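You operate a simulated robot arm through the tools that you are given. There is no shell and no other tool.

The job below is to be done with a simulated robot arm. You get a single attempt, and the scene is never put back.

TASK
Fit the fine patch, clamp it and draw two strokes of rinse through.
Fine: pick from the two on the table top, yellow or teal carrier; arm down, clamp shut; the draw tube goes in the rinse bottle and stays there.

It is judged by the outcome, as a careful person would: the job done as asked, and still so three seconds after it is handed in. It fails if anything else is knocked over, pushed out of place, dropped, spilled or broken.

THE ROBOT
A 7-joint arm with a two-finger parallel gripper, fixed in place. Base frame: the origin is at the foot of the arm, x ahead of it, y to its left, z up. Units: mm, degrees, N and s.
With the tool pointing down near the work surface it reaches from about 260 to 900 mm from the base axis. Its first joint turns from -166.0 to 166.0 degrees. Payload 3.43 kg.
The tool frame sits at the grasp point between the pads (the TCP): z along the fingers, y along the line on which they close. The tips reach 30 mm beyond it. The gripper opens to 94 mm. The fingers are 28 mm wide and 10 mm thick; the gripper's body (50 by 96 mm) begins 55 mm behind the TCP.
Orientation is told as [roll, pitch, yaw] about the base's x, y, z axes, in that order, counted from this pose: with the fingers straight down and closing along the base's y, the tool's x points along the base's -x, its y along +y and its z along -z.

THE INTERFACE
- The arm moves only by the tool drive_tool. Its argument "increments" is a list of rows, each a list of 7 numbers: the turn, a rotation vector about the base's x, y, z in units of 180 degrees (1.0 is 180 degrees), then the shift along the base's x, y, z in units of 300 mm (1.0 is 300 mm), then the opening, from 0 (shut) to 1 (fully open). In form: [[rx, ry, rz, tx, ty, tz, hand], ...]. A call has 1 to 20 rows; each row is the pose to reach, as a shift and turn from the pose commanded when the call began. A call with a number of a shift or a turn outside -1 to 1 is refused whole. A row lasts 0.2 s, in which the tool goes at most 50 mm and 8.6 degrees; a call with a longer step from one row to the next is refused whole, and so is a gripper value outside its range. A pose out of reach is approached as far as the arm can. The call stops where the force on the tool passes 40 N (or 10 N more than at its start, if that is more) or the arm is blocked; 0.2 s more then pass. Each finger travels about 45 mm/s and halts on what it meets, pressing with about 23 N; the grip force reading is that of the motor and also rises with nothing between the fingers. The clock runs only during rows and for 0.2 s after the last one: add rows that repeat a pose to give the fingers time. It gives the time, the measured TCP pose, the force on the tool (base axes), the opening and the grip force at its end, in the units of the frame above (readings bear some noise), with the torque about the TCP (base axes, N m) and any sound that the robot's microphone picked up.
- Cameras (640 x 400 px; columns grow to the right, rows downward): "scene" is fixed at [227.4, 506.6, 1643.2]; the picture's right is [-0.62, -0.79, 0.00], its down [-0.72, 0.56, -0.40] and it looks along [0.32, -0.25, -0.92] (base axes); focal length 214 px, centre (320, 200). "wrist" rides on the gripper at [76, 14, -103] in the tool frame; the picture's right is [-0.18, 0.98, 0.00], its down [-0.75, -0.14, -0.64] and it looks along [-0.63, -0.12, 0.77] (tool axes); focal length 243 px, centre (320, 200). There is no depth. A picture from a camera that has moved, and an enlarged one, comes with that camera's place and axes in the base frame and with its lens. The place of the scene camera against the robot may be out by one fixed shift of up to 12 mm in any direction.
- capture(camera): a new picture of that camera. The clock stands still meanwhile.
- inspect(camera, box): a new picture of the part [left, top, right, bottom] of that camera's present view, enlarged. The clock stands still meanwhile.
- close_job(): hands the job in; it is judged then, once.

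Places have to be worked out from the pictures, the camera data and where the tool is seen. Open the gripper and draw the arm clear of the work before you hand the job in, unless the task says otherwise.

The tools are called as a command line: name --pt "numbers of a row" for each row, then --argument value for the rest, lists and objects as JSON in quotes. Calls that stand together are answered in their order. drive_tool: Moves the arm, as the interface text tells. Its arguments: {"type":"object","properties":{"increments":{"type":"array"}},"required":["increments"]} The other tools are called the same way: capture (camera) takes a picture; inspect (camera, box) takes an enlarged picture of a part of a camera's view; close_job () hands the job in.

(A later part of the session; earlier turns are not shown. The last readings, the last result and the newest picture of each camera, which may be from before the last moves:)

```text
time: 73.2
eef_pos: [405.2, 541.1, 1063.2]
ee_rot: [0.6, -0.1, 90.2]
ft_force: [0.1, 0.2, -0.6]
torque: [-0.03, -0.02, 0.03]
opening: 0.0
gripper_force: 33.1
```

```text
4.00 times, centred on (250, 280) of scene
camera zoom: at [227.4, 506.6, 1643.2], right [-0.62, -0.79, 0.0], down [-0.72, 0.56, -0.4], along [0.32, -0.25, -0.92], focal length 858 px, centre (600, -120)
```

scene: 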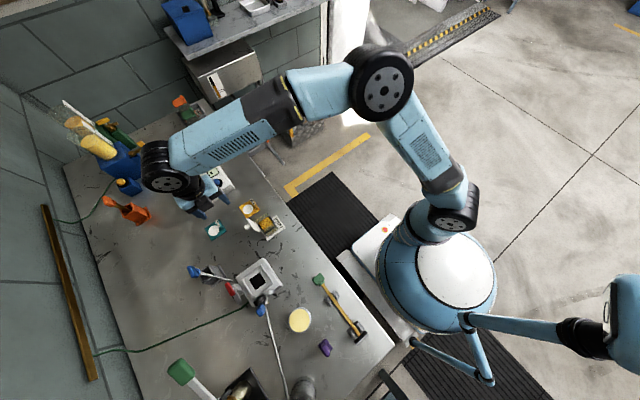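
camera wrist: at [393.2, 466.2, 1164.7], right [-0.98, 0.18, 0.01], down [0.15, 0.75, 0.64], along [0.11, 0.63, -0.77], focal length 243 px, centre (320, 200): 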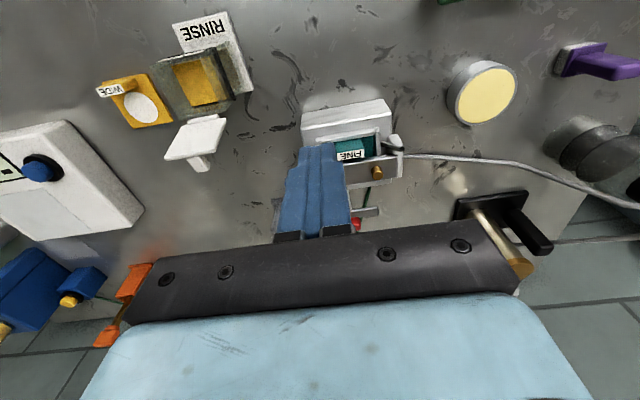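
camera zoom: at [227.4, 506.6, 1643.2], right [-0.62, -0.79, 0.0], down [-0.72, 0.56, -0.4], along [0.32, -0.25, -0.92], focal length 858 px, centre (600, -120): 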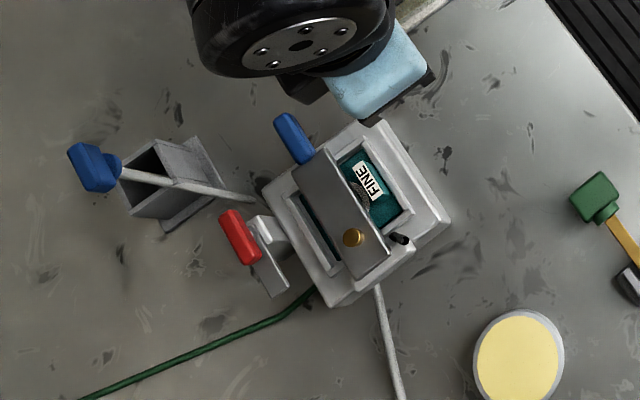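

The arm lies across the patch in the scene view. I tilt the hand 30° and lower it for a side-on look from −y.

drive_tool --pt "0.04 0 0 0 -0.03 -0.1 0.0" --pt "0.08 0 0 0 -0.05 -0.2 0.0" --pt "0.12 0 0 0 -0.05 -0.3 0.0" --pt "0.16 0 0 0 -0.05 -0.4 0.0" --pt "0.18 0 0 0 -0.05 -0.48 0.0" --pt "0.18 0 0 0 -0.05 -0.48 0.0"

capture --camera "wrist"

inspect --camera "wrist" --box '[220, 60, 480, 240]'

```text
time: 74.6
eef_pos: [403.8, 526.8, 919.8]
ee_rot: [0.6, -32.7, 90.0]
ft_force: [-0.4, -0.3, -0.6]
torque: [0.02, -0.01, -0.02]
opening: 0.0
gripper_force: 33.1
```

```text
taken
camera wrist: at [392.0, 408.8, 964.2], right [-0.98, 0.15, 0.11], down [0.15, 0.29, 0.95], along [0.11, 0.95, -0.31], focal length 243 px, centre (320, 200)
```

wrist: 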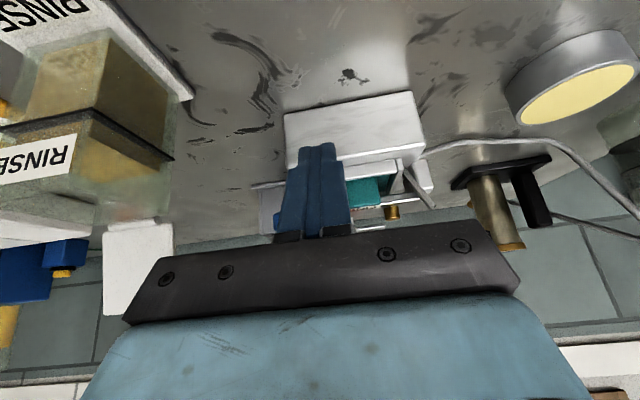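

```text
2.22 times, centred on (350, 150) of wrist
camera zoom: at [392.0, 408.8, 964.2], right [-0.98, 0.15, 0.11], down [0.15, 0.29, 0.95], along [0.11, 0.95, -0.31], focal length 539 px, centre (253, 311)
```

zoom: 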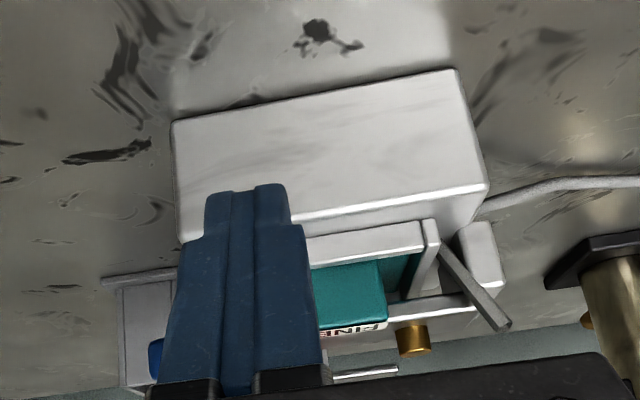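

The closed fingers block the middle of the view; I open them for a clear look between.

drive_tool --pt "0 0 0 0 0 0 0.4" --pt "0 0 0 0 0 0 0.8" --pt "0 0 0 0 0 0 1" --pt "0 0 0 0 0 0 1" --pt "0 0 0 0 0 0 1" --pt "0 0 0 0 0 0 1"

inspect --camera "wrist" --box '[240, 60, 440, 240]'

```text
time: 76.0
eef_pos: [403.5, 526.3, 919.6]
ee_rot: [0.6, -32.7, 90.0]
ft_force: [0.6, 0.3, 0.1]
torque: [-0.01, 0.0, 0.01]
opening: 93.9
gripper_force: 0.0
```

```text
2.22 times, centred on (340, 150) of wrist
camera zoom: at [392.1, 408.8, 964.4], right [-0.98, 0.15, 0.11], down [0.15, 0.29, 0.95], along [0.11, 0.95, -0.31], focal length 539 px, centre (276, 311)
```

zoom: 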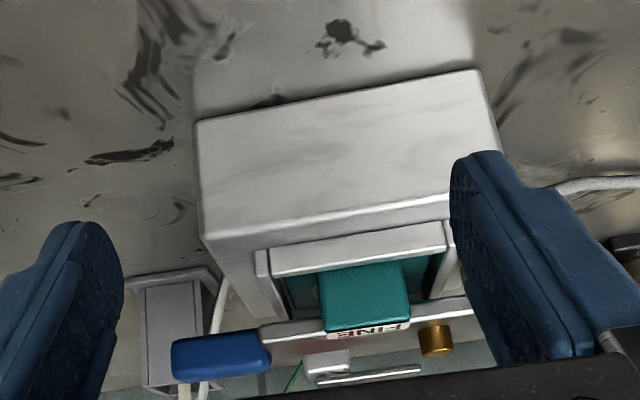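

Very clear side view now. I zoom further on the arm/clamp heights.

inspect --camera "wrist" --box '[290, 165, 400, 240]'

inspect --camera "wrist" --box '[400, 150, 500, 240]'

```text
5.33 times, centred on (345, 202) of wrist
camera zoom: at [392.1, 408.8, 964.4], right [-0.98, 0.15, 0.11], down [0.15, 0.29, 0.95], along [0.11, 0.95, -0.31], focal length 1294 px, centre (187, 187)
```

zoom: 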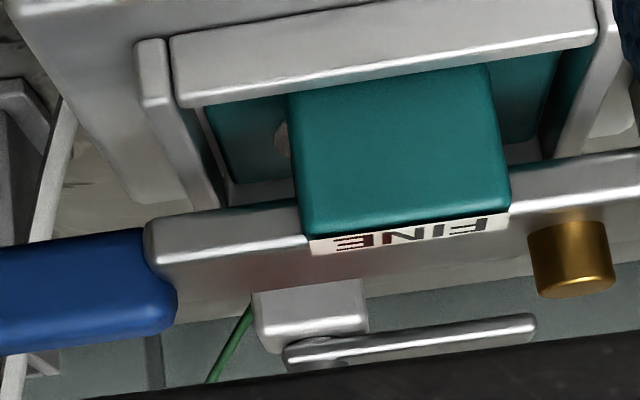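

```text
4.44 times, centred on (450, 195) of wrist
camera zoom: at [392.1, 408.8, 964.4], right [-0.98, 0.15, 0.11], down [0.15, 0.29, 0.95], along [0.11, 0.95, -0.31], focal length 1078 px, centre (-258, 222)
```

zoom: 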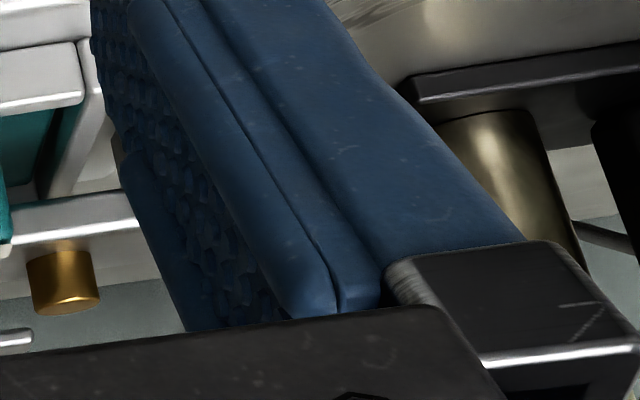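

The arm bar is horizontal with its top at z≈905, and the clamp plate (z≈911–916) clears it, so it can swing over. I retreat, un-tilt, and go above the red handle at yaw 0.

drive_tool --pt "-0.04 0 0 0 0 0.1 1" --pt "-0.08 0 0 0 0.0 0.2 1" --pt "-0.12 0 0 0 0.0 0.3 0.9" --pt "-0.16 0 0 0 0.0 0.4 0.8" --pt "-0.18 0 0 0 0.0 0.48 0.7" --pt "-0.18 0 0 0 0.0 0.48 0.6"

drive_tool --pt "0 0 -0.0417 0 0.05 0 0.6" --pt "0 0 -0.0833 0 0.1 0 0.6" --pt "0 0 -0.125 0 0.15 0 0.6" --pt "0 0 -0.1667 0 0.2 0 0.6" --pt "0 0 -0.2083 0 0.25 0 0.6" --pt "0 0 -0.25 0 0.3 0 0.6" --pt "0 0 -0.2917 0 0.36 0 0.6" --pt "0 0 -0.3333 0 0.42 0 0.6" --pt "0 0 -0.375 0 0.48 0 0.6" --pt "0 0 -0.4167 -0.003 0.54 0 0.6" --pt "0 0 -0.4583 -0.003 0.58 0 0.6" --pt "0 0 -0.5 -0.003 0.61 0 0.6" --pt "0 0 -0.5 -0.003 0.61 -0.1 0.6" --pt "0 0 -0.5 -0.003 0.61 -0.1 0.6"

capture --camera "wrist"

inspect --camera "wrist" --box '[220, 60, 420, 235]'

```text
time: 77.4
eef_pos: [404.1, 523.3, 1066.2]
ee_rot: [0.6, -0.1, 90.0]
ft_force: [-0.3, 0.9, 0.4]
torque: [-0.02, 0.04, 0.01]
opening: 56.2
gripper_force: 0.1
```

```text
time: 80.4
eef_pos: [402.7, 708.5, 1034.7]
ee_rot: [0.6, 0.0, 0.0]
ft_force: [0.8, 0.0, 0.9]
torque: [0.0, -0.02, -0.03]
opening: 56.3
gripper_force: 0.2
```

```text
taken
camera wrist: at [327.9, 724.1, 1136.2], right [0.18, 0.98, 0.01], down [0.75, -0.15, 0.64], along [0.63, -0.11, -0.77], focal length 243 px, centre (320, 200)
```

wrist: 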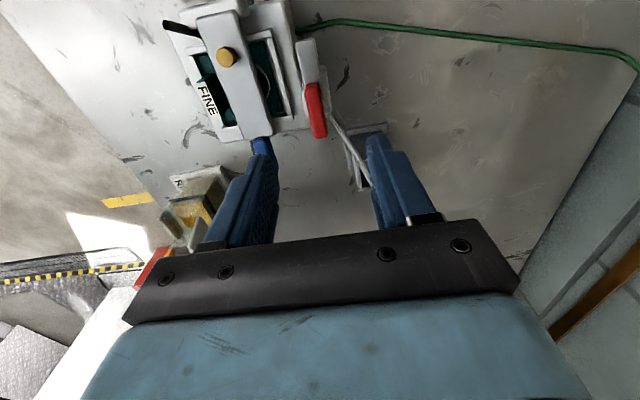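

```text
2.29 times, centred on (320, 148) of wrist
camera zoom: at [327.9, 724.1, 1136.2], right [0.18, 0.98, 0.01], down [0.75, -0.15, 0.64], along [0.63, -0.11, -0.77], focal length 555 px, centre (320, 320)
```

zoom: 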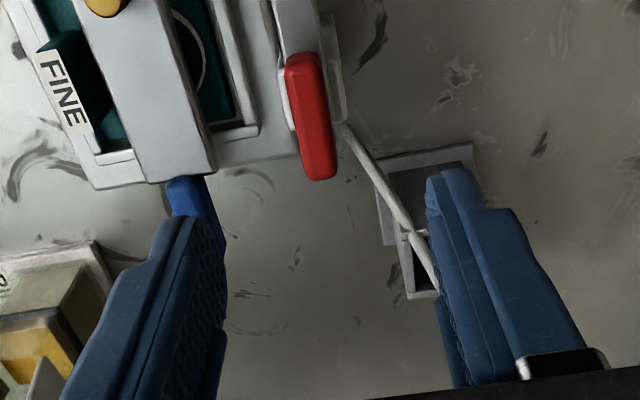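

The red handle is centred at about (401, 710). I descend over it to z≈965 (correcting the 0.6° roll) and check.

drive_tool --pt "-0.0033 0 0 -0.005 0.003 -0.08 0.6" --pt "-0.0033 0 0 -0.005 0.003 -0.16 0.6" --pt "-0.0033 0 0 -0.005 0.003 -0.232 0.6" --pt "-0.0033 0 0 -0.005 0.003 -0.232 0.6"

inspect --camera "wrist" --box '[220, 60, 420, 235]'

```text
time: 81.4
eef_pos: [404.4, 708.4, 966.0]
ee_rot: [-0.1, -0.2, 0.1]
ft_force: [-0.1, 0.2, -0.4]
torque: [0.0, 0.0, -0.01]
opening: 56.5
gripper_force: 0.0
```

```text
2.29 times, centred on (320, 148) of wrist
camera zoom: at [329.7, 725.4, 1068.3], right [0.18, 0.98, 0.0], down [0.75, -0.14, 0.64], along [0.63, -0.12, -0.77], focal length 555 px, centre (320, 320)
```

zoom: 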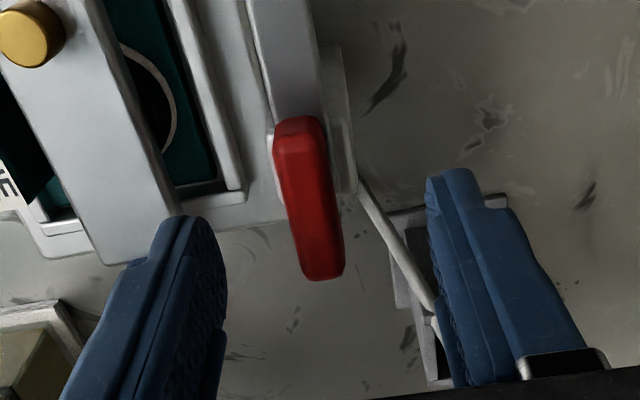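

I centre slightly (−3.5, −1.5 mm), lower to z≈952 and close on the red handle.

drive_tool --pt "0 0 0 -0.012 -0.005 -0.02 0.5" --pt "0 0 0 -0.012 -0.005 -0.045 0.5" --pt "0 0 0 -0.012 -0.005 -0.045 0.4" --pt "0 0 0 -0.012 -0.005 -0.045 0.25" --pt "0 0 0 -0.012 -0.005 -0.045 0.1" --pt "0 0 0 -0.012 -0.005 -0.045 0.0" --pt "0 0 0 -0.012 -0.005 -0.045 0.0" --pt "0 0 0 -0.012 -0.005 -0.045 0.0"

inspect --camera "wrist" --box '[220, 60, 420, 235]'

```text
time: 83.2
eef_pos: [400.2, 708.1, 953.0]
ee_rot: [-0.1, -0.1, 0.1]
ft_force: [-2.4, -6.0, -0.8]
torque: [-0.04, -0.08, 0.0]
opening: 12.9
gripper_force: 44.8
```

```text
2.29 times, centred on (320, 148) of wrist
camera zoom: at [324.7, 724.1, 1054.1], right [0.18, 0.98, 0.0], down [0.75, -0.14, 0.64], along [0.63, -0.12, -0.77], focal length 555 px, centre (320, 320)
```

zoom: 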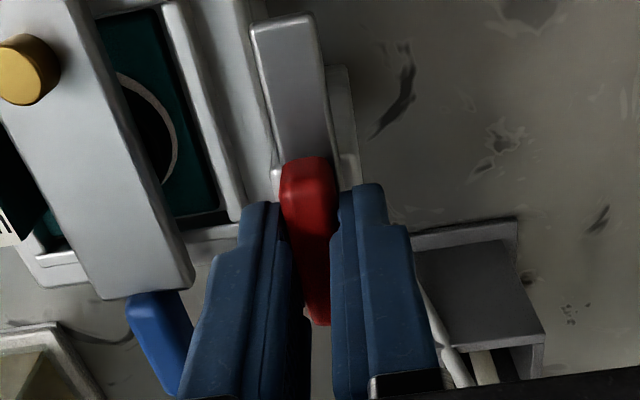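

Gripped at 13 mm with little side force. I turn it +30° about the vertical first and check the torque.

drive_tool --pt "0 0 0.04 0 0 0 0.0" --pt "0 0 0.08 0 0 0 0.0" --pt "0 0 0.12 0 0 0 0.0" --pt "0 0 0.16 0 0 0 0.0" --pt "0 0 0.16 0 0 0 0.0"

inspect --camera "wrist" --box '[220, 60, 420, 235]'

inspect --camera "scene" --box '[180, 230, 320, 330]'

```text
time: 84.4
eef_pos: [400.8, 708.2, 951.3]
ee_rot: [0.1, -0.4, 28.9]
ft_force: [11.3, 2.7, 12.8]
torque: [0.03, -0.51, 0.04]
opening: 12.8
gripper_force: 44.5
```

```text
2.29 times, centred on (320, 148) of wrist
camera zoom: at [327.2, 685.1, 1054.0], right [-0.31, 0.95, 0.0], down [0.73, 0.24, 0.65], along [0.61, 0.2, -0.76], focal length 555 px, centre (320, 320)
```

zoom: 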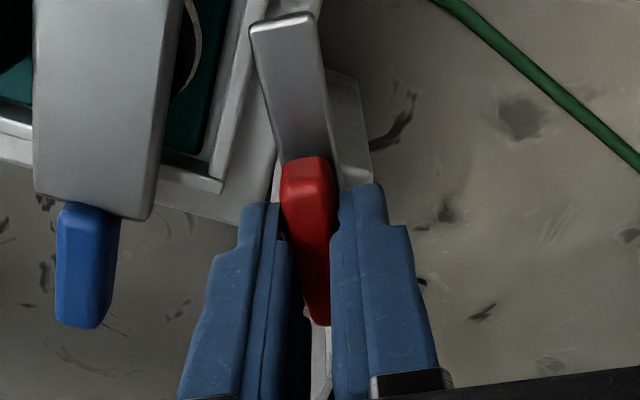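

```text
4.00 times, centred on (250, 280) of scene
camera zoom: at [227.4, 506.6, 1643.2], right [-0.62, -0.79, 0.0], down [-0.72, 0.56, -0.4], along [0.32, -0.25, -0.92], focal length 858 px, centre (600, -120)
```

zoom: 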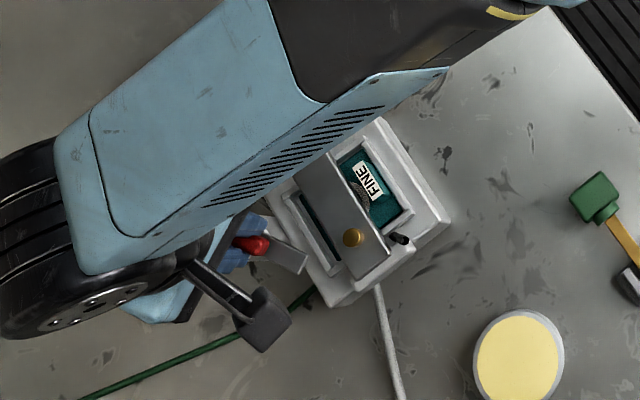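

The plate turns with the handle as expected. I continue to 60°.

drive_tool --pt "0 0 0.04 0 0 0.002 0.0" --pt "0 0 0.08 0 0 0.003 0.0" --pt "0 0 0.12 0 0 0.003 0.0" --pt "0 0 0.16 0 0 0.003 0.0" --pt "0 0 0.16 0 0 0.003 0.0"

inspect --camera "wrist" --box '[180, 40, 420, 235]'

```text
time: 85.6
eef_pos: [399.5, 707.1, 950.9]
ee_rot: [-0.1, -0.3, 57.7]
ft_force: [24.5, 13.4, 21.3]
torque: [-0.1, -0.39, 0.03]
opening: 13.0
gripper_force: 45.2
```

```text
2.05 times, centred on (300, 138) of wrist
camera zoom: at [348.1, 652.5, 1053.9], right [-0.73, 0.68, 0.0], down [0.52, 0.56, 0.65], along [0.44, 0.47, -0.76], focal length 498 px, centre (361, 328)
```

zoom: 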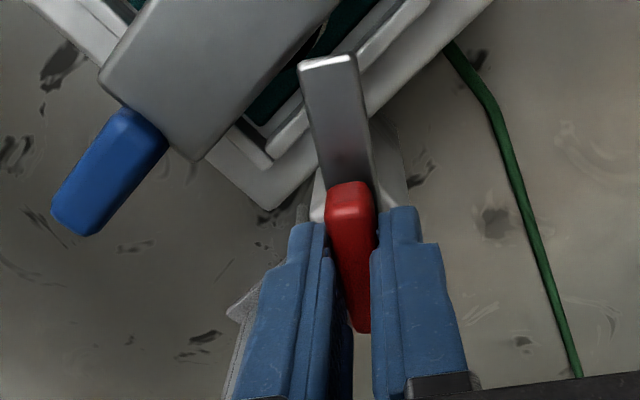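

Side forces have grown (24 N x, 13 N y, 21 N z), meaning my rotation centre is slightly off; I relax the position by a few mm before continuing.

drive_tool --pt "0 0 0 0.005 0.003 0.005 0.0" --pt "0 0 0 0.009 0.005 0.009 0.0" --pt "0 0 0 0.009 0.005 0.009 0.0"

```text
time: 86.4
eef_pos: [400.4, 707.4, 951.7]
ee_rot: [0.0, 0.1, 57.7]
ft_force: [9.5, -8.1, -7.5]
torque: [1.06, -0.93, -0.01]
opening: 12.7
gripper_force: 45.2
```

Forces dropped to below 10 N. I turn a further ~16° and check.

drive_tool --pt "0 0 0.03 0.001 -0.001 -0.001 0.0" --pt "0 0 0.06 0.002 -0.002 -0.001 0.0" --pt "0 0 0.09 0.003 -0.002 -0.001 0.0" --pt "0 0 0.09 0.003 -0.002 -0.001 0.0"

inspect --camera "wrist" --box '[180, 40, 420, 235]'

```text
time: 87.4
eef_pos: [399.7, 708.9, 951.1]
ee_rot: [0.1, 0.1, 74.0]
ft_force: [-9.7, -18.7, -23.8]
torque: [-1.02, 0.29, -0.01]
opening: 13.0
gripper_force: 45.0
```

```text
2.05 times, centred on (300, 138) of wrist
camera zoom: at [366.6, 640.6, 1054.4], right [-0.89, 0.45, 0.0], down [0.34, 0.69, 0.64], along [0.29, 0.57, -0.77], focal length 498 px, centre (361, 328)
```

zoom: 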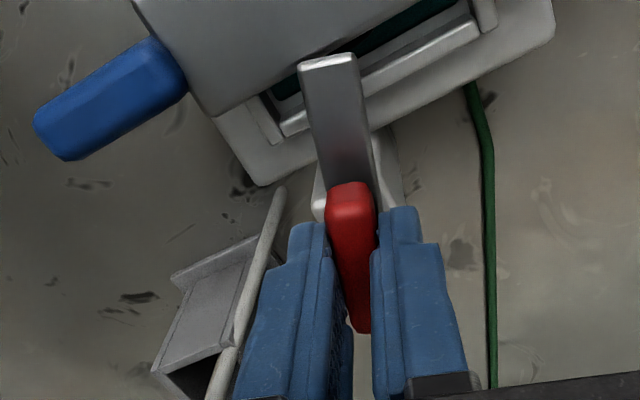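

The plate is now passing over the arm's edge. I relieve the pull and turn the remaining 16°.

drive_tool --pt "0 0 0 -0.001 -0.002 -0.003 0.0" --pt "0 0 0.03 -0.001 -0.002 -0.003 0.0" --pt "0 0 0.06 -0.001 -0.002 -0.003 0.0" --pt "0 0 0.09 -0.001 -0.002 -0.003 0.0" --pt "0 0 0.09 -0.001 -0.002 -0.003 0.0"

inspect --camera "wrist" --box '[180, 40, 420, 235]'

```text
time: 88.6
eef_pos: [400.1, 707.7, 952.1]
ee_rot: [0.1, -0.1, 90.2]
ft_force: [-18.5, -17.4, -29.5]
torque: [-0.11, 0.19, -0.15]
opening: 13.0
gripper_force: 44.7
```

```text
2.05 times, centred on (300, 138) of wrist
camera zoom: at [387.3, 633.5, 1054.4], right [-0.98, 0.18, 0.0], down [0.14, 0.75, 0.64], along [0.12, 0.63, -0.77], focal length 498 px, centre (361, 328)
```

zoom: 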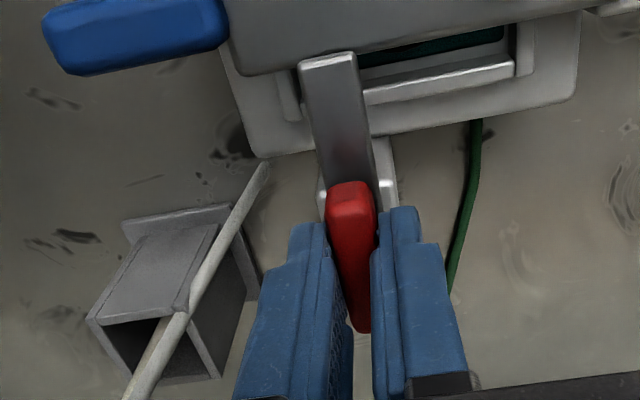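

The plate now points at −y with its tip over the arm. I turn about 5° more while relieving the load to feel whether there is an end stop.

drive_tool --pt "0 0 0 -0.002 -0.002 -0.004 0.0" --pt "0 0 0.015 -0.002 -0.002 -0.004 0.0" --pt "0 0 0.03 -0.002 -0.002 -0.004 0.0" --pt "0 0 0.03 -0.002 -0.002 -0.004 0.0"

```text
time: 89.6
eef_pos: [400.1, 707.6, 952.1]
ee_rot: [0.0, -0.3, 95.6]
ft_force: [-20.3, -6.2, -8.4]
torque: [-0.16, 0.47, -1.44]
opening: 14.7
gripper_force: 44.4
```

A clear resisting torque (−1.4 N·m) shows the end stop — the clamp is fully swung shut. I relieve the twist, open and rise straight up.

drive_tool --pt "0 0 -0.015 0.001 0 0 0.0" --pt "0 0 -0.025 0.002 0.001 0 0.0" --pt "0 0 -0.025 0.002 0.001 0 0.2" --pt "0 0 -0.025 0.002 0.001 0 0.35" --pt "0 0 -0.025 0.002 0.001 0 0.45" --pt "0 0 -0.03 0.002 0.001 0.08 0.45" --pt "0 0 -0.03 0.002 0.001 0.2 0.5" --pt "0 0 -0.03 0.002 0.001 0.33 0.5" --pt "0 0 -0.03 0.002 0.001 0.4 0.5"

capture --camera "wrist"

inspect --camera "wrist" --box '[220, 60, 420, 235]'

inspect --camera "scene" --box '[180, 230, 320, 330]'

```text
time: 91.6
eef_pos: [401.5, 709.3, 1074.5]
ee_rot: [0.0, -0.1, 90.1]
ft_force: [-0.5, -0.4, -0.3]
torque: [0.0, -0.02, 0.0]
opening: 46.8
gripper_force: 0.2
```

```text
taken
camera wrist: at [388.2, 633.7, 1176.6], right [-0.98, 0.18, 0.0], down [0.14, 0.75, 0.64], along [0.12, 0.63, -0.77], focal length 243 px, centre (320, 200)
```

wrist: 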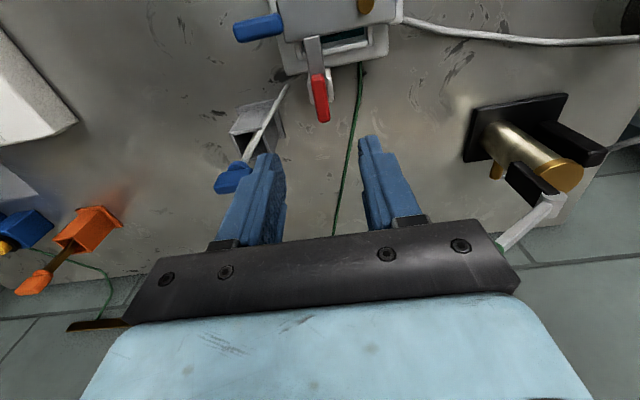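

```text
2.29 times, centred on (320, 148) of wrist
camera zoom: at [388.2, 633.7, 1176.6], right [-0.98, 0.18, 0.0], down [0.14, 0.75, 0.64], along [0.12, 0.63, -0.77], focal length 555 px, centre (320, 320)
```

zoom: 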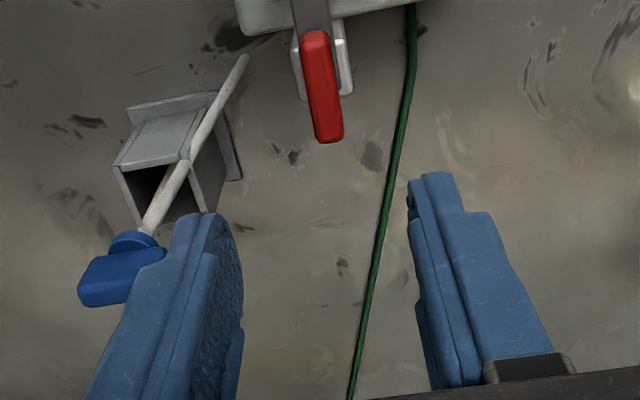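

```text
4.00 times, centred on (250, 280) of scene
camera zoom: at [227.4, 506.6, 1643.2], right [-0.62, -0.79, 0.0], down [-0.72, 0.56, -0.4], along [0.32, -0.25, -0.92], focal length 858 px, centre (600, -120)
```

zoom: 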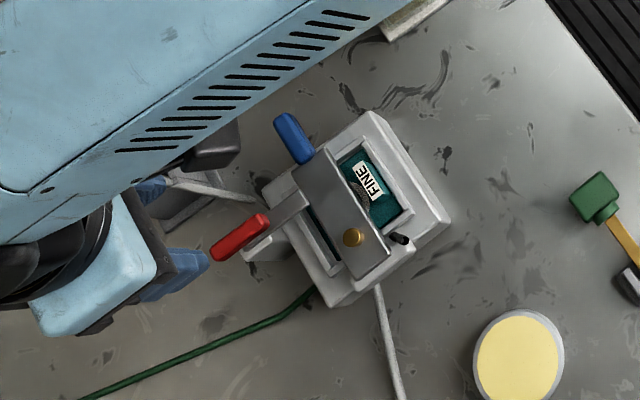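

The clamp is shut over the lowered arm. Next is the draw tube: I rotate to yaw 0 and move above its blue handle.

drive_tool --pt "0 0 -0.0417 0.026 0.013 0.005 0.5" --pt "0 0 -0.0833 0.053 0.026 0.01 0.5" --pt "0 0 -0.125 0.08 0.039 0.015 0.5" --pt "0 0 -0.1667 0.106 0.052 0.02 0.5" --pt "0 0 -0.2083 0.133 0.065 0.025 0.5" --pt "0 0 -0.25 0.16 0.078 0.03 0.5" --pt "0 0 -0.2917 0.186 0.09 0.035 0.5" --pt "0 0 -0.3333 0.213 0.104 0.04 0.5" --pt "0 0 -0.375 0.24 0.117 0.045 0.5" --pt "0 0 -0.4167 0.266 0.13 0.05 0.6" --pt "0 0 -0.4583 0.293 0.143 0.055 0.6" --pt "0 0 -0.5 0.32 0.155 0.06 0.6" --pt "0 0 -0.5 0.32 0.155 0.06 0.6"

capture --camera "wrist"

inspect --camera "wrist" --box '[230, 50, 400, 200]'

```text
time: 94.4
eef_pos: [497.4, 754.9, 1090.0]
ee_rot: [0.1, -0.1, 0.0]
ft_force: [-0.9, 0.2, -0.1]
torque: [0.0, 0.0, 0.0]
opening: 56.4
gripper_force: 0.0
```

```text
taken
camera wrist: at [422.0, 771.3, 1192.0], right [0.18, 0.98, 0.0], down [0.75, -0.14, 0.64], along [0.63, -0.12, -0.77], focal length 243 px, centre (320, 200)
```

wrist: 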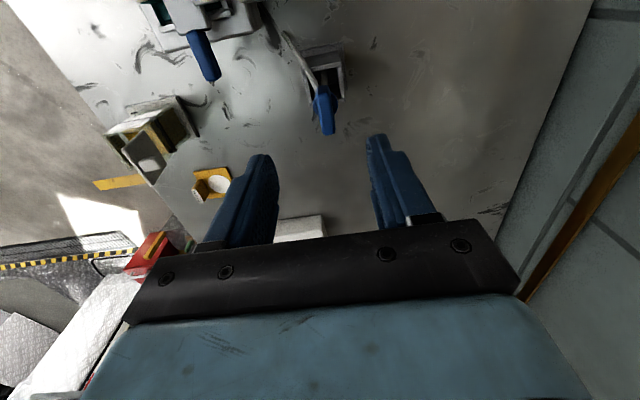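

```text
2.67 times, centred on (315, 125) of wrist
camera zoom: at [422.0, 771.3, 1192.0], right [0.18, 0.98, 0.0], down [0.75, -0.14, 0.64], along [0.63, -0.12, -0.77], focal length 647 px, centre (333, 400)
```

zoom: 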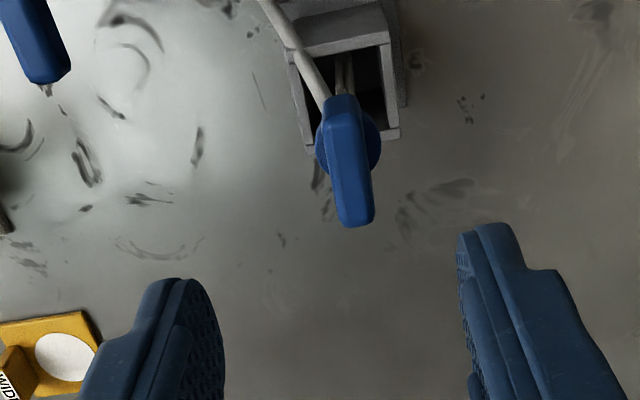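

The handle centre is at about (501, 762), its top near z 985, with the leg vertical beneath it in the stand. I lower to z≈1030 and refine.

drive_tool --pt "0 0 0 0.012 0.02 -0.1 0.6" --pt "0 0 0 0.012 0.024 -0.2 0.6" --pt "0 0 0 0.012 0.024 -0.2 0.6"

inspect --camera "wrist" --box '[220, 60, 420, 235]'

```text
time: 95.2
eef_pos: [500.8, 761.9, 1028.7]
ee_rot: [0.0, -0.3, 0.1]
ft_force: [0.0, -0.2, -0.5]
torque: [0.01, -0.04, -0.04]
opening: 56.4
gripper_force: 0.0
```

```text
2.29 times, centred on (320, 148) of wrist
camera zoom: at [425.5, 778.2, 1131.2], right [0.18, 0.98, 0.0], down [0.75, -0.14, 0.64], along [0.63, -0.12, -0.77], focal length 555 px, centre (320, 320)
```

zoom: 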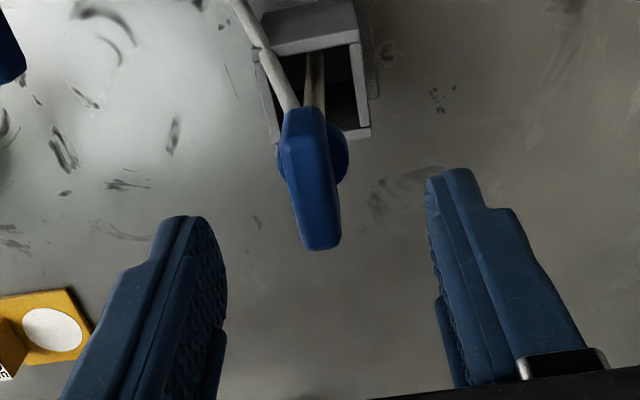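

Aligned within a couple of mm. I lower to z≈998 and close on the handle.

drive_tool --pt "0 0 0 -0.006 -0.002 -0.05 0.6" --pt "0 0 0 -0.006 -0.002 -0.102 0.6" --pt "0 0 0 -0.006 -0.002 -0.102 0.45" --pt "0 0 0 -0.006 -0.002 -0.102 0.3" --pt "0 0 0 -0.006 -0.002 -0.102 0.15" --pt "0 0 0 -0.006 -0.002 -0.102 0.0" --pt "0 0 0 -0.006 -0.002 -0.102 0.0" --pt "0 0 0 -0.006 -0.002 -0.102 0.0"

inspect --camera "wrist" --box '[220, 60, 420, 235]'

```text
time: 97.0
eef_pos: [497.9, 761.5, 997.7]
ee_rot: [0.1, -0.1, 0.1]
ft_force: [0.5, 0.8, -0.2]
torque: [0.01, 0.01, 0.04]
opening: 12.0
gripper_force: 23.1
```

```text
2.29 times, centred on (320, 148) of wrist
camera zoom: at [423.5, 777.9, 1099.9], right [0.18, 0.98, 0.0], down [0.75, -0.14, 0.64], along [0.63, -0.12, -0.77], focal length 555 px, centre (320, 320)
```

zoom: 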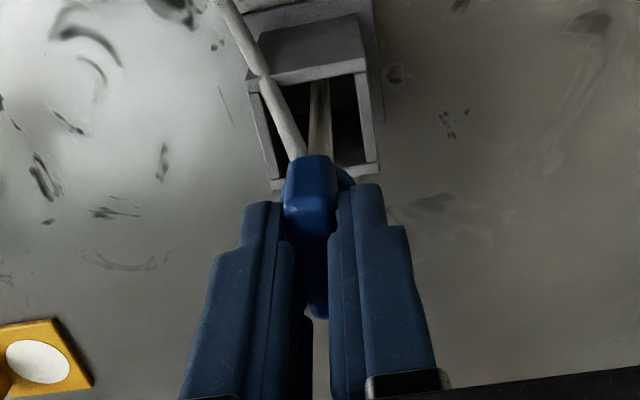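

Handle gripped (12 mm). I lift 40 mm slowly and see how the tube and hose behave.

drive_tool --pt "0 0 0 0 0 0.04 0.0" --pt "0 0 0 0 0 0.09 0.0" --pt "0 0 0 0 0 0.14 0.0" --pt "0 0 0 0 0 0.14 0.0"

inspect --camera "wrist" --box '[180, 0, 420, 235]'

inspect --camera "scene" --box '[160, 220, 320, 330]'

```text
time: 98.0
eef_pos: [499.6, 760.7, 1040.7]
ee_rot: [0.0, -0.1, 0.0]
ft_force: [-0.6, -0.3, -0.8]
torque: [0.0, 0.02, 0.0]
opening: 11.8
gripper_force: 23.7
```

```text
1.70 times, centred on (300, 118) of wrist
camera zoom: at [424.8, 776.8, 1142.8], right [0.18, 0.98, 0.0], down [0.75, -0.14, 0.64], along [0.63, -0.12, -0.77], focal length 413 px, centre (354, 340)
```

zoom: 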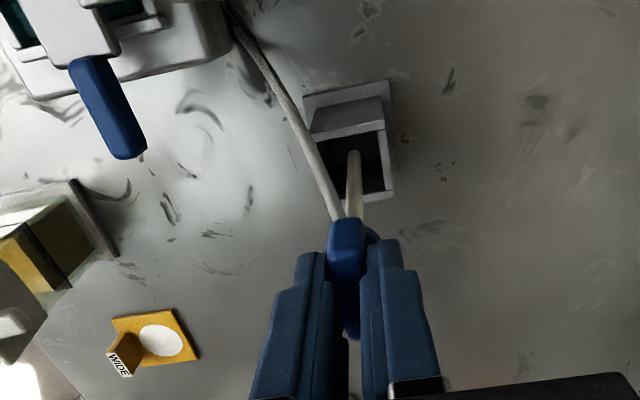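

```text
3.64 times, centred on (240, 275) of scene
camera zoom: at [227.4, 506.6, 1643.2], right [-0.62, -0.79, 0.0], down [-0.72, 0.56, -0.4], along [0.32, -0.25, -0.92], focal length 780 px, centre (611, -73)
```

zoom: 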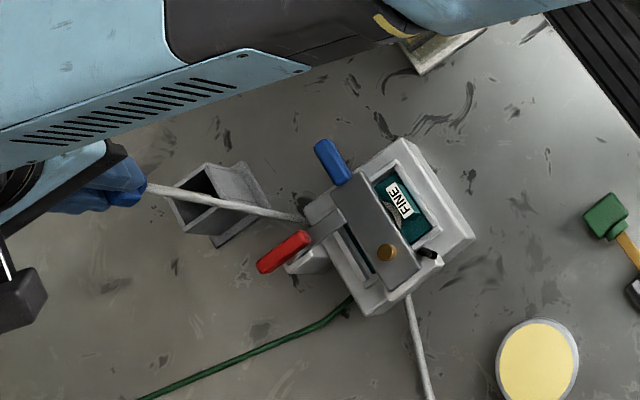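

The tube lifts freely; its tip is ~178 mm below the TCP and the hose just trails from the fixture. Before carrying it, I zoom in on the RINSE jar from here.

inspect --camera "wrist" --box '[130, 90, 270, 230]'

inspect --camera "scene" --box '[225, 190, 305, 250]'

```text
2.86 times, centred on (200, 160) of wrist
camera zoom: at [424.8, 776.8, 1142.8], right [0.18, 0.98, 0.0], down [0.75, -0.14, 0.64], along [0.63, -0.12, -0.77], focal length 693 px, centre (663, 314)
```

zoom: 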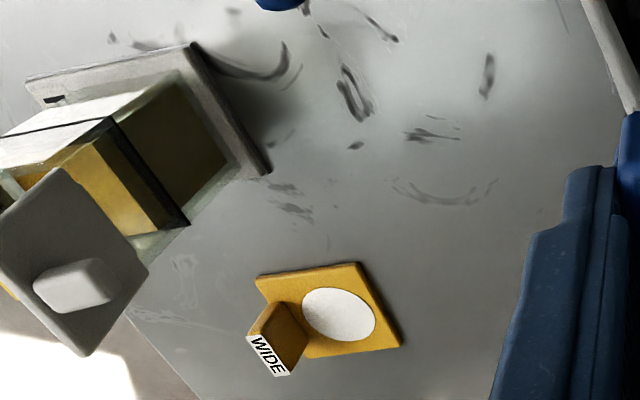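

```text
6.67 times, centred on (265, 220) of scene
camera zoom: at [227.4, 506.6, 1643.2], right [-0.62, -0.79, 0.0], down [-0.72, 0.56, -0.4], along [0.32, -0.25, -0.92], focal length 1430 px, centre (687, 67)
```

zoom: 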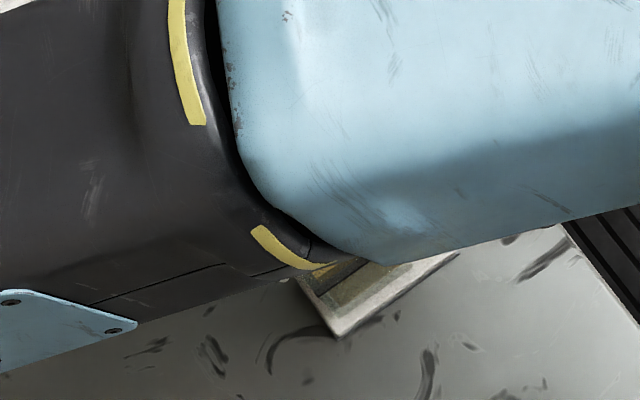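

The jar has an open top (~50 mm, centre near (525, 511)), liquid inside, and its lid stands open on the +y side. I raise the tube well clear and carry it over the jar.

drive_tool --pt "0 0 0 0 0 0.12 0.0" --pt "0 0 0 0 -0.03 0.24 0.0" --pt "0 0 0 0 -0.12 0.36 0.0" --pt "0 0 0 0.01 -0.24 0.47 0.0" --pt "0 0 0 0.02 -0.38 0.48 0.0" --pt "0 0 0 0.03 -0.52 0.48 0.0" --pt "0 0 0 0.04 -0.66 0.48 0.0" --pt "0 0 0 0.05 -0.8 0.48 0.0" --pt "0 0 0 0.05 -0.833 0.48 0.0" --pt "0 0 0 0.05 -0.833 0.48 0.0"

capture --camera "wrist"

inspect --camera "wrist" --box '[240, 20, 400, 170]'

capture --camera "scene"

```text
time: 100.2
eef_pos: [514.0, 511.5, 1183.9]
ee_rot: [0.0, -0.1, 0.2]
ft_force: [0.0, -0.2, -0.9]
torque: [-0.01, 0.01, 0.01]
opening: 11.9
gripper_force: 23.2
```

```text
taken
camera wrist: at [438.4, 527.7, 1285.5], right [0.18, 0.98, 0.0], down [0.75, -0.14, 0.64], along [0.63, -0.12, -0.77], focal length 243 px, centre (320, 200)
```

wrist: 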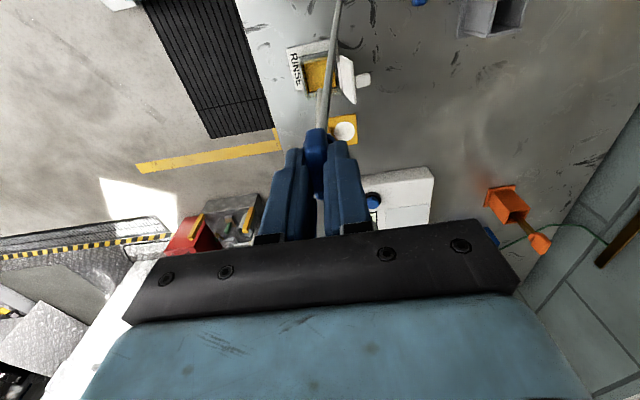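

```text
2.67 times, centred on (320, 95) of wrist
camera zoom: at [438.4, 527.7, 1285.5], right [0.18, 0.98, 0.0], down [0.75, -0.14, 0.64], along [0.63, -0.12, -0.77], focal length 647 px, centre (320, 480)
```

zoom: 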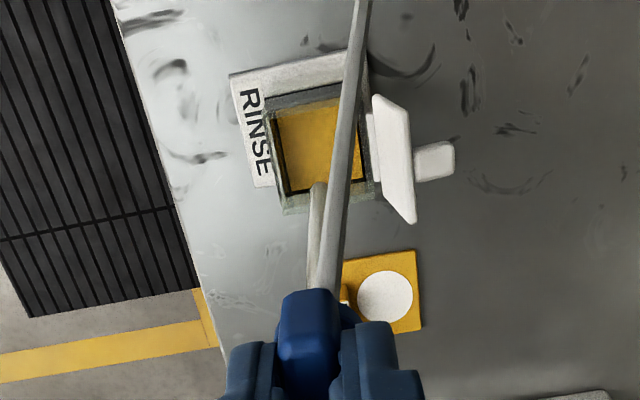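

```text
taken
```

scene: 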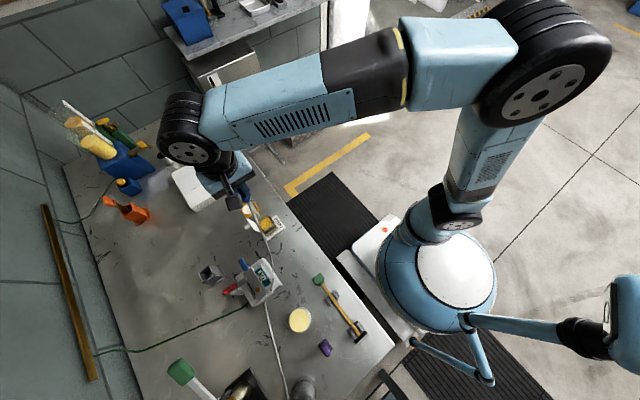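

The jar's inner opening spans about x 506–547, y 491–534, and the tube tip hangs at about (514, 513). I tilt the hand slightly (5.4°, handle toward −x) so the tip sits mid‑jar, and check before lowering.

drive_tool --pt "0 -0.01 0 -0.005 -0.003 0 0.0" --pt "0 -0.02 0 -0.01 -0.006 0 0.0" --pt "0 -0.03 0 -0.015 -0.006 -0.05 0.0" --pt "0 -0.03 0 -0.015 -0.006 -0.1 0.0" --pt "0 -0.03 0 -0.015 -0.006 -0.1 0.0"

inspect --camera "wrist" --box '[230, 10, 410, 180]'

```text
time: 101.4
eef_pos: [510.5, 510.2, 1152.3]
ee_rot: [-0.1, -5.6, 0.0]
ft_force: [0.6, 0.2, 0.0]
torque: [0.03, 0.03, -0.01]
opening: 12.0
gripper_force: 23.0
```

```text
2.35 times, centred on (320, 95) of wrist
camera zoom: at [425.2, 526.6, 1247.0], right [0.18, 0.98, 0.02], down [0.69, -0.14, 0.71], along [0.7, -0.12, -0.7], focal length 571 px, centre (320, 447)
```

zoom: 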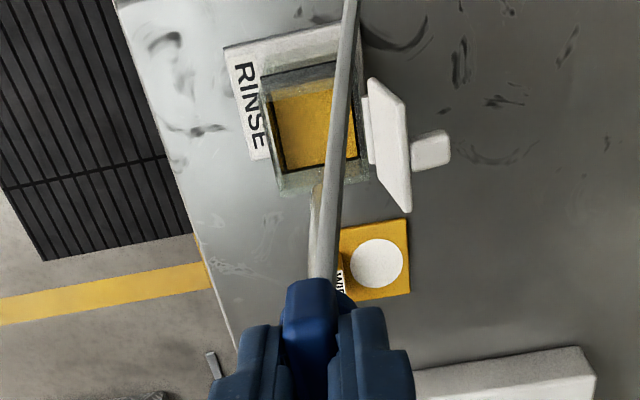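

The tip is at about (529, 511), right over the jar's middle. I lower it into the jar.

drive_tool --pt "0 0 0 -0.005 0 -0.08 0.0" --pt "0 0 0 -0.005 0 -0.16 0.0" --pt "0 0 0 -0.005 0 -0.24 0.0" --pt "0 0 0 -0.005 0 -0.32 0.0" --pt "0 0 0 -0.005 0 -0.4 0.0" --pt "0 0 0 -0.005 0 -0.44 0.0" --pt "0 0 0 -0.005 0 -0.44 0.0"

capture --camera "wrist"

inspect --camera "wrist" --box '[220, 40, 420, 215]'

```text
time: 103.0
eef_pos: [506.3, 510.2, 1020.3]
ee_rot: [0.1, -5.5, 0.1]
ft_force: [0.5, 0.1, -0.8]
torque: [0.02, 0.02, -0.03]
opening: 11.8
gripper_force: 22.6
```

```text
taken
camera wrist: at [422.9, 526.1, 1114.9], right [0.18, 0.98, 0.02], down [0.69, -0.14, 0.71], along [0.7, -0.12, -0.7], focal length 243 px, centre (320, 200)
```

wrist: 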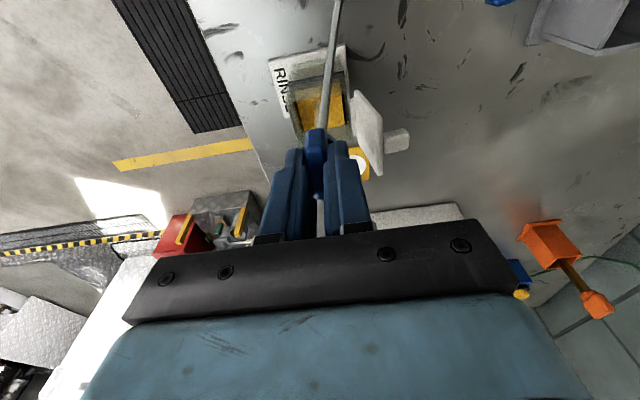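

```text
2.29 times, centred on (320, 128) of wrist
camera zoom: at [422.9, 526.1, 1114.9], right [0.18, 0.98, 0.02], down [0.69, -0.14, 0.71], along [0.7, -0.12, -0.7], focal length 555 px, centre (320, 366)
```

zoom: 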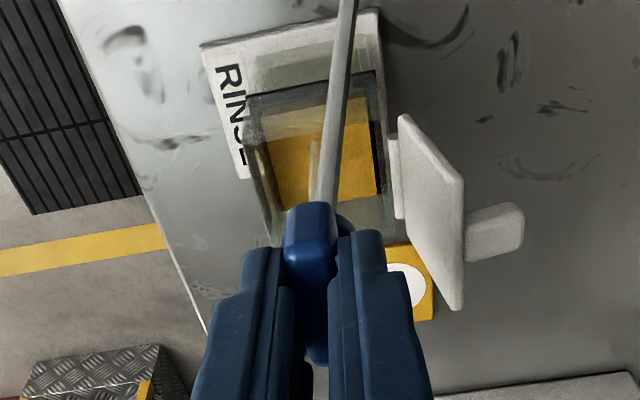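

The leg enters the liquid cleanly with no contact force. I lower further in small steps until it nearly rests on the bottom.

drive_tool --pt "0 0 0 0 0 -0.012 0.0" --pt "0 0 0 0 0 -0.024 0.0" --pt "0 0 0 0 0 -0.033 0.0" --pt "0 0 0 0 0 -0.033 0.0"

drive_tool --pt "0 0 0 0 0 -0.005 0.0" --pt "0 0 0 0 0 -0.01 0.0" --pt "0 0 0 0 0 -0.01 0.0"

```text
time: 104.0
eef_pos: [507.7, 509.9, 1012.3]
ee_rot: [0.0, -5.5, 0.1]
ft_force: [-1.2, 0.9, 0.0]
torque: [-0.01, -0.04, -0.04]
opening: 12.0
gripper_force: 23.2
```

```text
time: 104.8
eef_pos: [506.8, 510.1, 1008.5]
ee_rot: [-0.1, -5.6, 0.1]
ft_force: [0.0, 0.2, -0.1]
torque: [-0.01, 0.01, -0.02]
opening: 12.2
gripper_force: 23.1
```

Still free at 1008; I continue down in 1.5 mm steps until contact.

drive_tool --pt "0 0 0 0 0 -0.005 0.0" --pt "0 0 0 0 0 -0.01 0.0" --pt "0 0 0 0 0 -0.01 0.0"

drive_tool --pt "0 0 0 0 0 -0.004 0.0" --pt "0 0 0 0 0 -0.008 0.0" --pt "0 0 0 0 0 -0.008 0.0"

```text
time: 105.6
eef_pos: [508.9, 509.4, 1005.6]
ee_rot: [-0.1, -5.5, 0.1]
ft_force: [0.4, 0.2, -0.4]
torque: [0.01, 0.01, 0.0]
opening: 12.2
gripper_force: 23.2
```

```text
time: 106.4
eef_pos: [508.7, 509.6, 1004.8]
ee_rot: [0.0, -5.5, 0.1]
ft_force: [0.4, 0.2, -0.9]
torque: [0.0, 0.04, 0.0]
opening: 12.0
gripper_force: 22.7
```

No contact yet; two more small steps.

drive_tool --pt "0 0 0 0 0 -0.005 0.0" --pt "0 0 0 0 0 -0.01 0.0" --pt "0 0 0 0 0 -0.01 0.0"

drive_tool --pt "0 0 0 0 0 -0.004 0.0" --pt "0 0 0 0 0 -0.008 0.0" --pt "0 0 0 0 0 -0.008 0.0"

inspect --camera "wrist" --box '[220, 40, 420, 215]'

```text
time: 107.2
eef_pos: [508.1, 508.5, 1001.4]
ee_rot: [0.0, -5.6, 0.1]
ft_force: [-0.1, -0.3, -1.0]
torque: [-0.01, -0.02, -0.02]
opening: 12.0
gripper_force: 23.1
```

```text
time: 108.0
eef_pos: [508.4, 508.9, 999.5]
ee_rot: [0.0, -5.6, 0.1]
ft_force: [0.7, 0.3, 1.6]
torque: [0.02, -0.04, 0.01]
opening: 11.9
gripper_force: 22.8
```

```text
2.29 times, centred on (320, 128) of wrist
camera zoom: at [423.9, 524.7, 1093.2], right [0.18, 0.98, 0.02], down [0.69, -0.14, 0.71], along [0.7, -0.12, -0.7], focal length 555 px, centre (320, 366)
```

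zoom: 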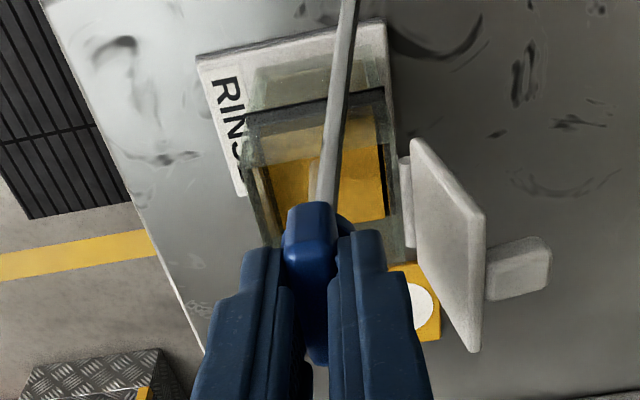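

Light contact (1.6 N) at the bottom. I open the fingers gradually and check that the tube stays put before withdrawing.

drive_tool --pt "0 0 0 0 0 0 0.16" --pt "0 0 0 0 0 0 0.2" --pt "0 0 0 0 0 0 0.25" --pt "0 0 0 0 0 0 0.3" --pt "0 0 0 0 0 0 0.35" --pt "0 0 0 0 0 0 0.4" --pt "0 0 0 0 0 0 0.4"

inspect --camera "wrist" --box '[220, 40, 420, 235]'

```text
time: 109.6
eef_pos: [508.3, 509.2, 999.3]
ee_rot: [0.0, -5.5, 0.2]
ft_force: [0.7, -0.3, -0.2]
torque: [0.02, -0.01, -0.02]
opening: 37.7
gripper_force: 0.1
```

```text
2.05 times, centred on (320, 138) of wrist
camera zoom: at [424.0, 524.7, 1093.1], right [0.18, 0.98, 0.02], down [0.69, -0.14, 0.71], along [0.7, -0.12, -0.7], focal length 498 px, centre (320, 328)
```

zoom: 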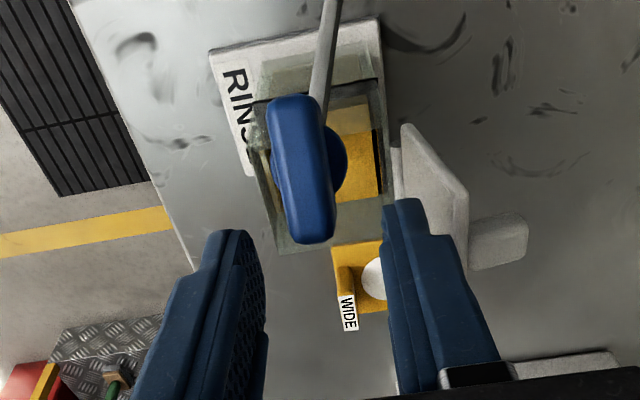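

The tube stays in the jar, leaning slightly on the rim. I withdraw upward, un-tilt and then look back at it.

drive_tool --pt "0 0 0 0 0 0.06 0.5" --pt "0 0 0 0 0 0.16 0.6" --pt "0 0 0 0 0 0.28 0.7" --pt "0 0.01 0 0 0 0.4 0.8" --pt "0 0.02 0 0 0 0.52 0.9" --pt "0 0.0306 0 0 0 0.6 1" --pt "0 0.0306 0 -0.08 0 0.6 1" --pt "0 0.0306 0 -0.16 0 0.6 1" --pt "0 0.0306 0 -0.16 0 0.6 1"

capture --camera "wrist"

inspect --camera "wrist" --box '[240, 40, 420, 200]'

```text
time: 111.6
eef_pos: [459.7, 508.2, 1179.9]
ee_rot: [0.1, 0.0, 0.1]
ft_force: [-0.2, -0.5, -0.1]
torque: [0.03, -0.01, 0.01]
opening: 93.8
gripper_force: 0.1
```

```text
taken
camera wrist: at [384.4, 525.3, 1282.1], right [0.18, 0.98, 0.0], down [0.75, -0.14, 0.64], along [0.63, -0.12, -0.77], focal length 243 px, centre (320, 200)
```

wrist: 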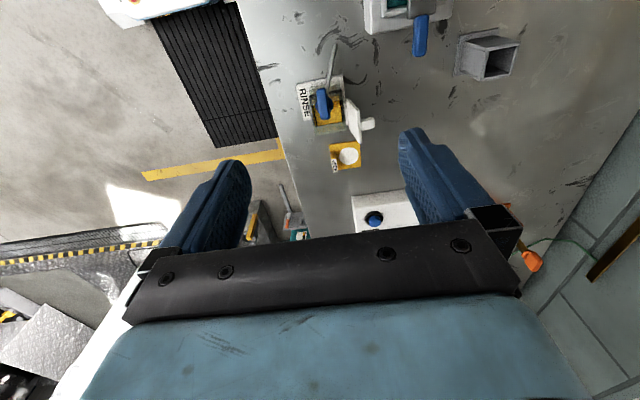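

```text
2.50 times, centred on (330, 120) of wrist
camera zoom: at [384.4, 525.3, 1282.1], right [0.18, 0.98, 0.0], down [0.75, -0.14, 0.64], along [0.63, -0.12, -0.77], focal length 606 px, centre (295, 400)
```

zoom: 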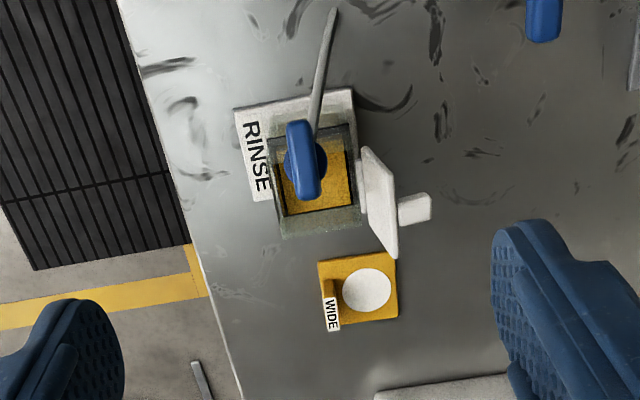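

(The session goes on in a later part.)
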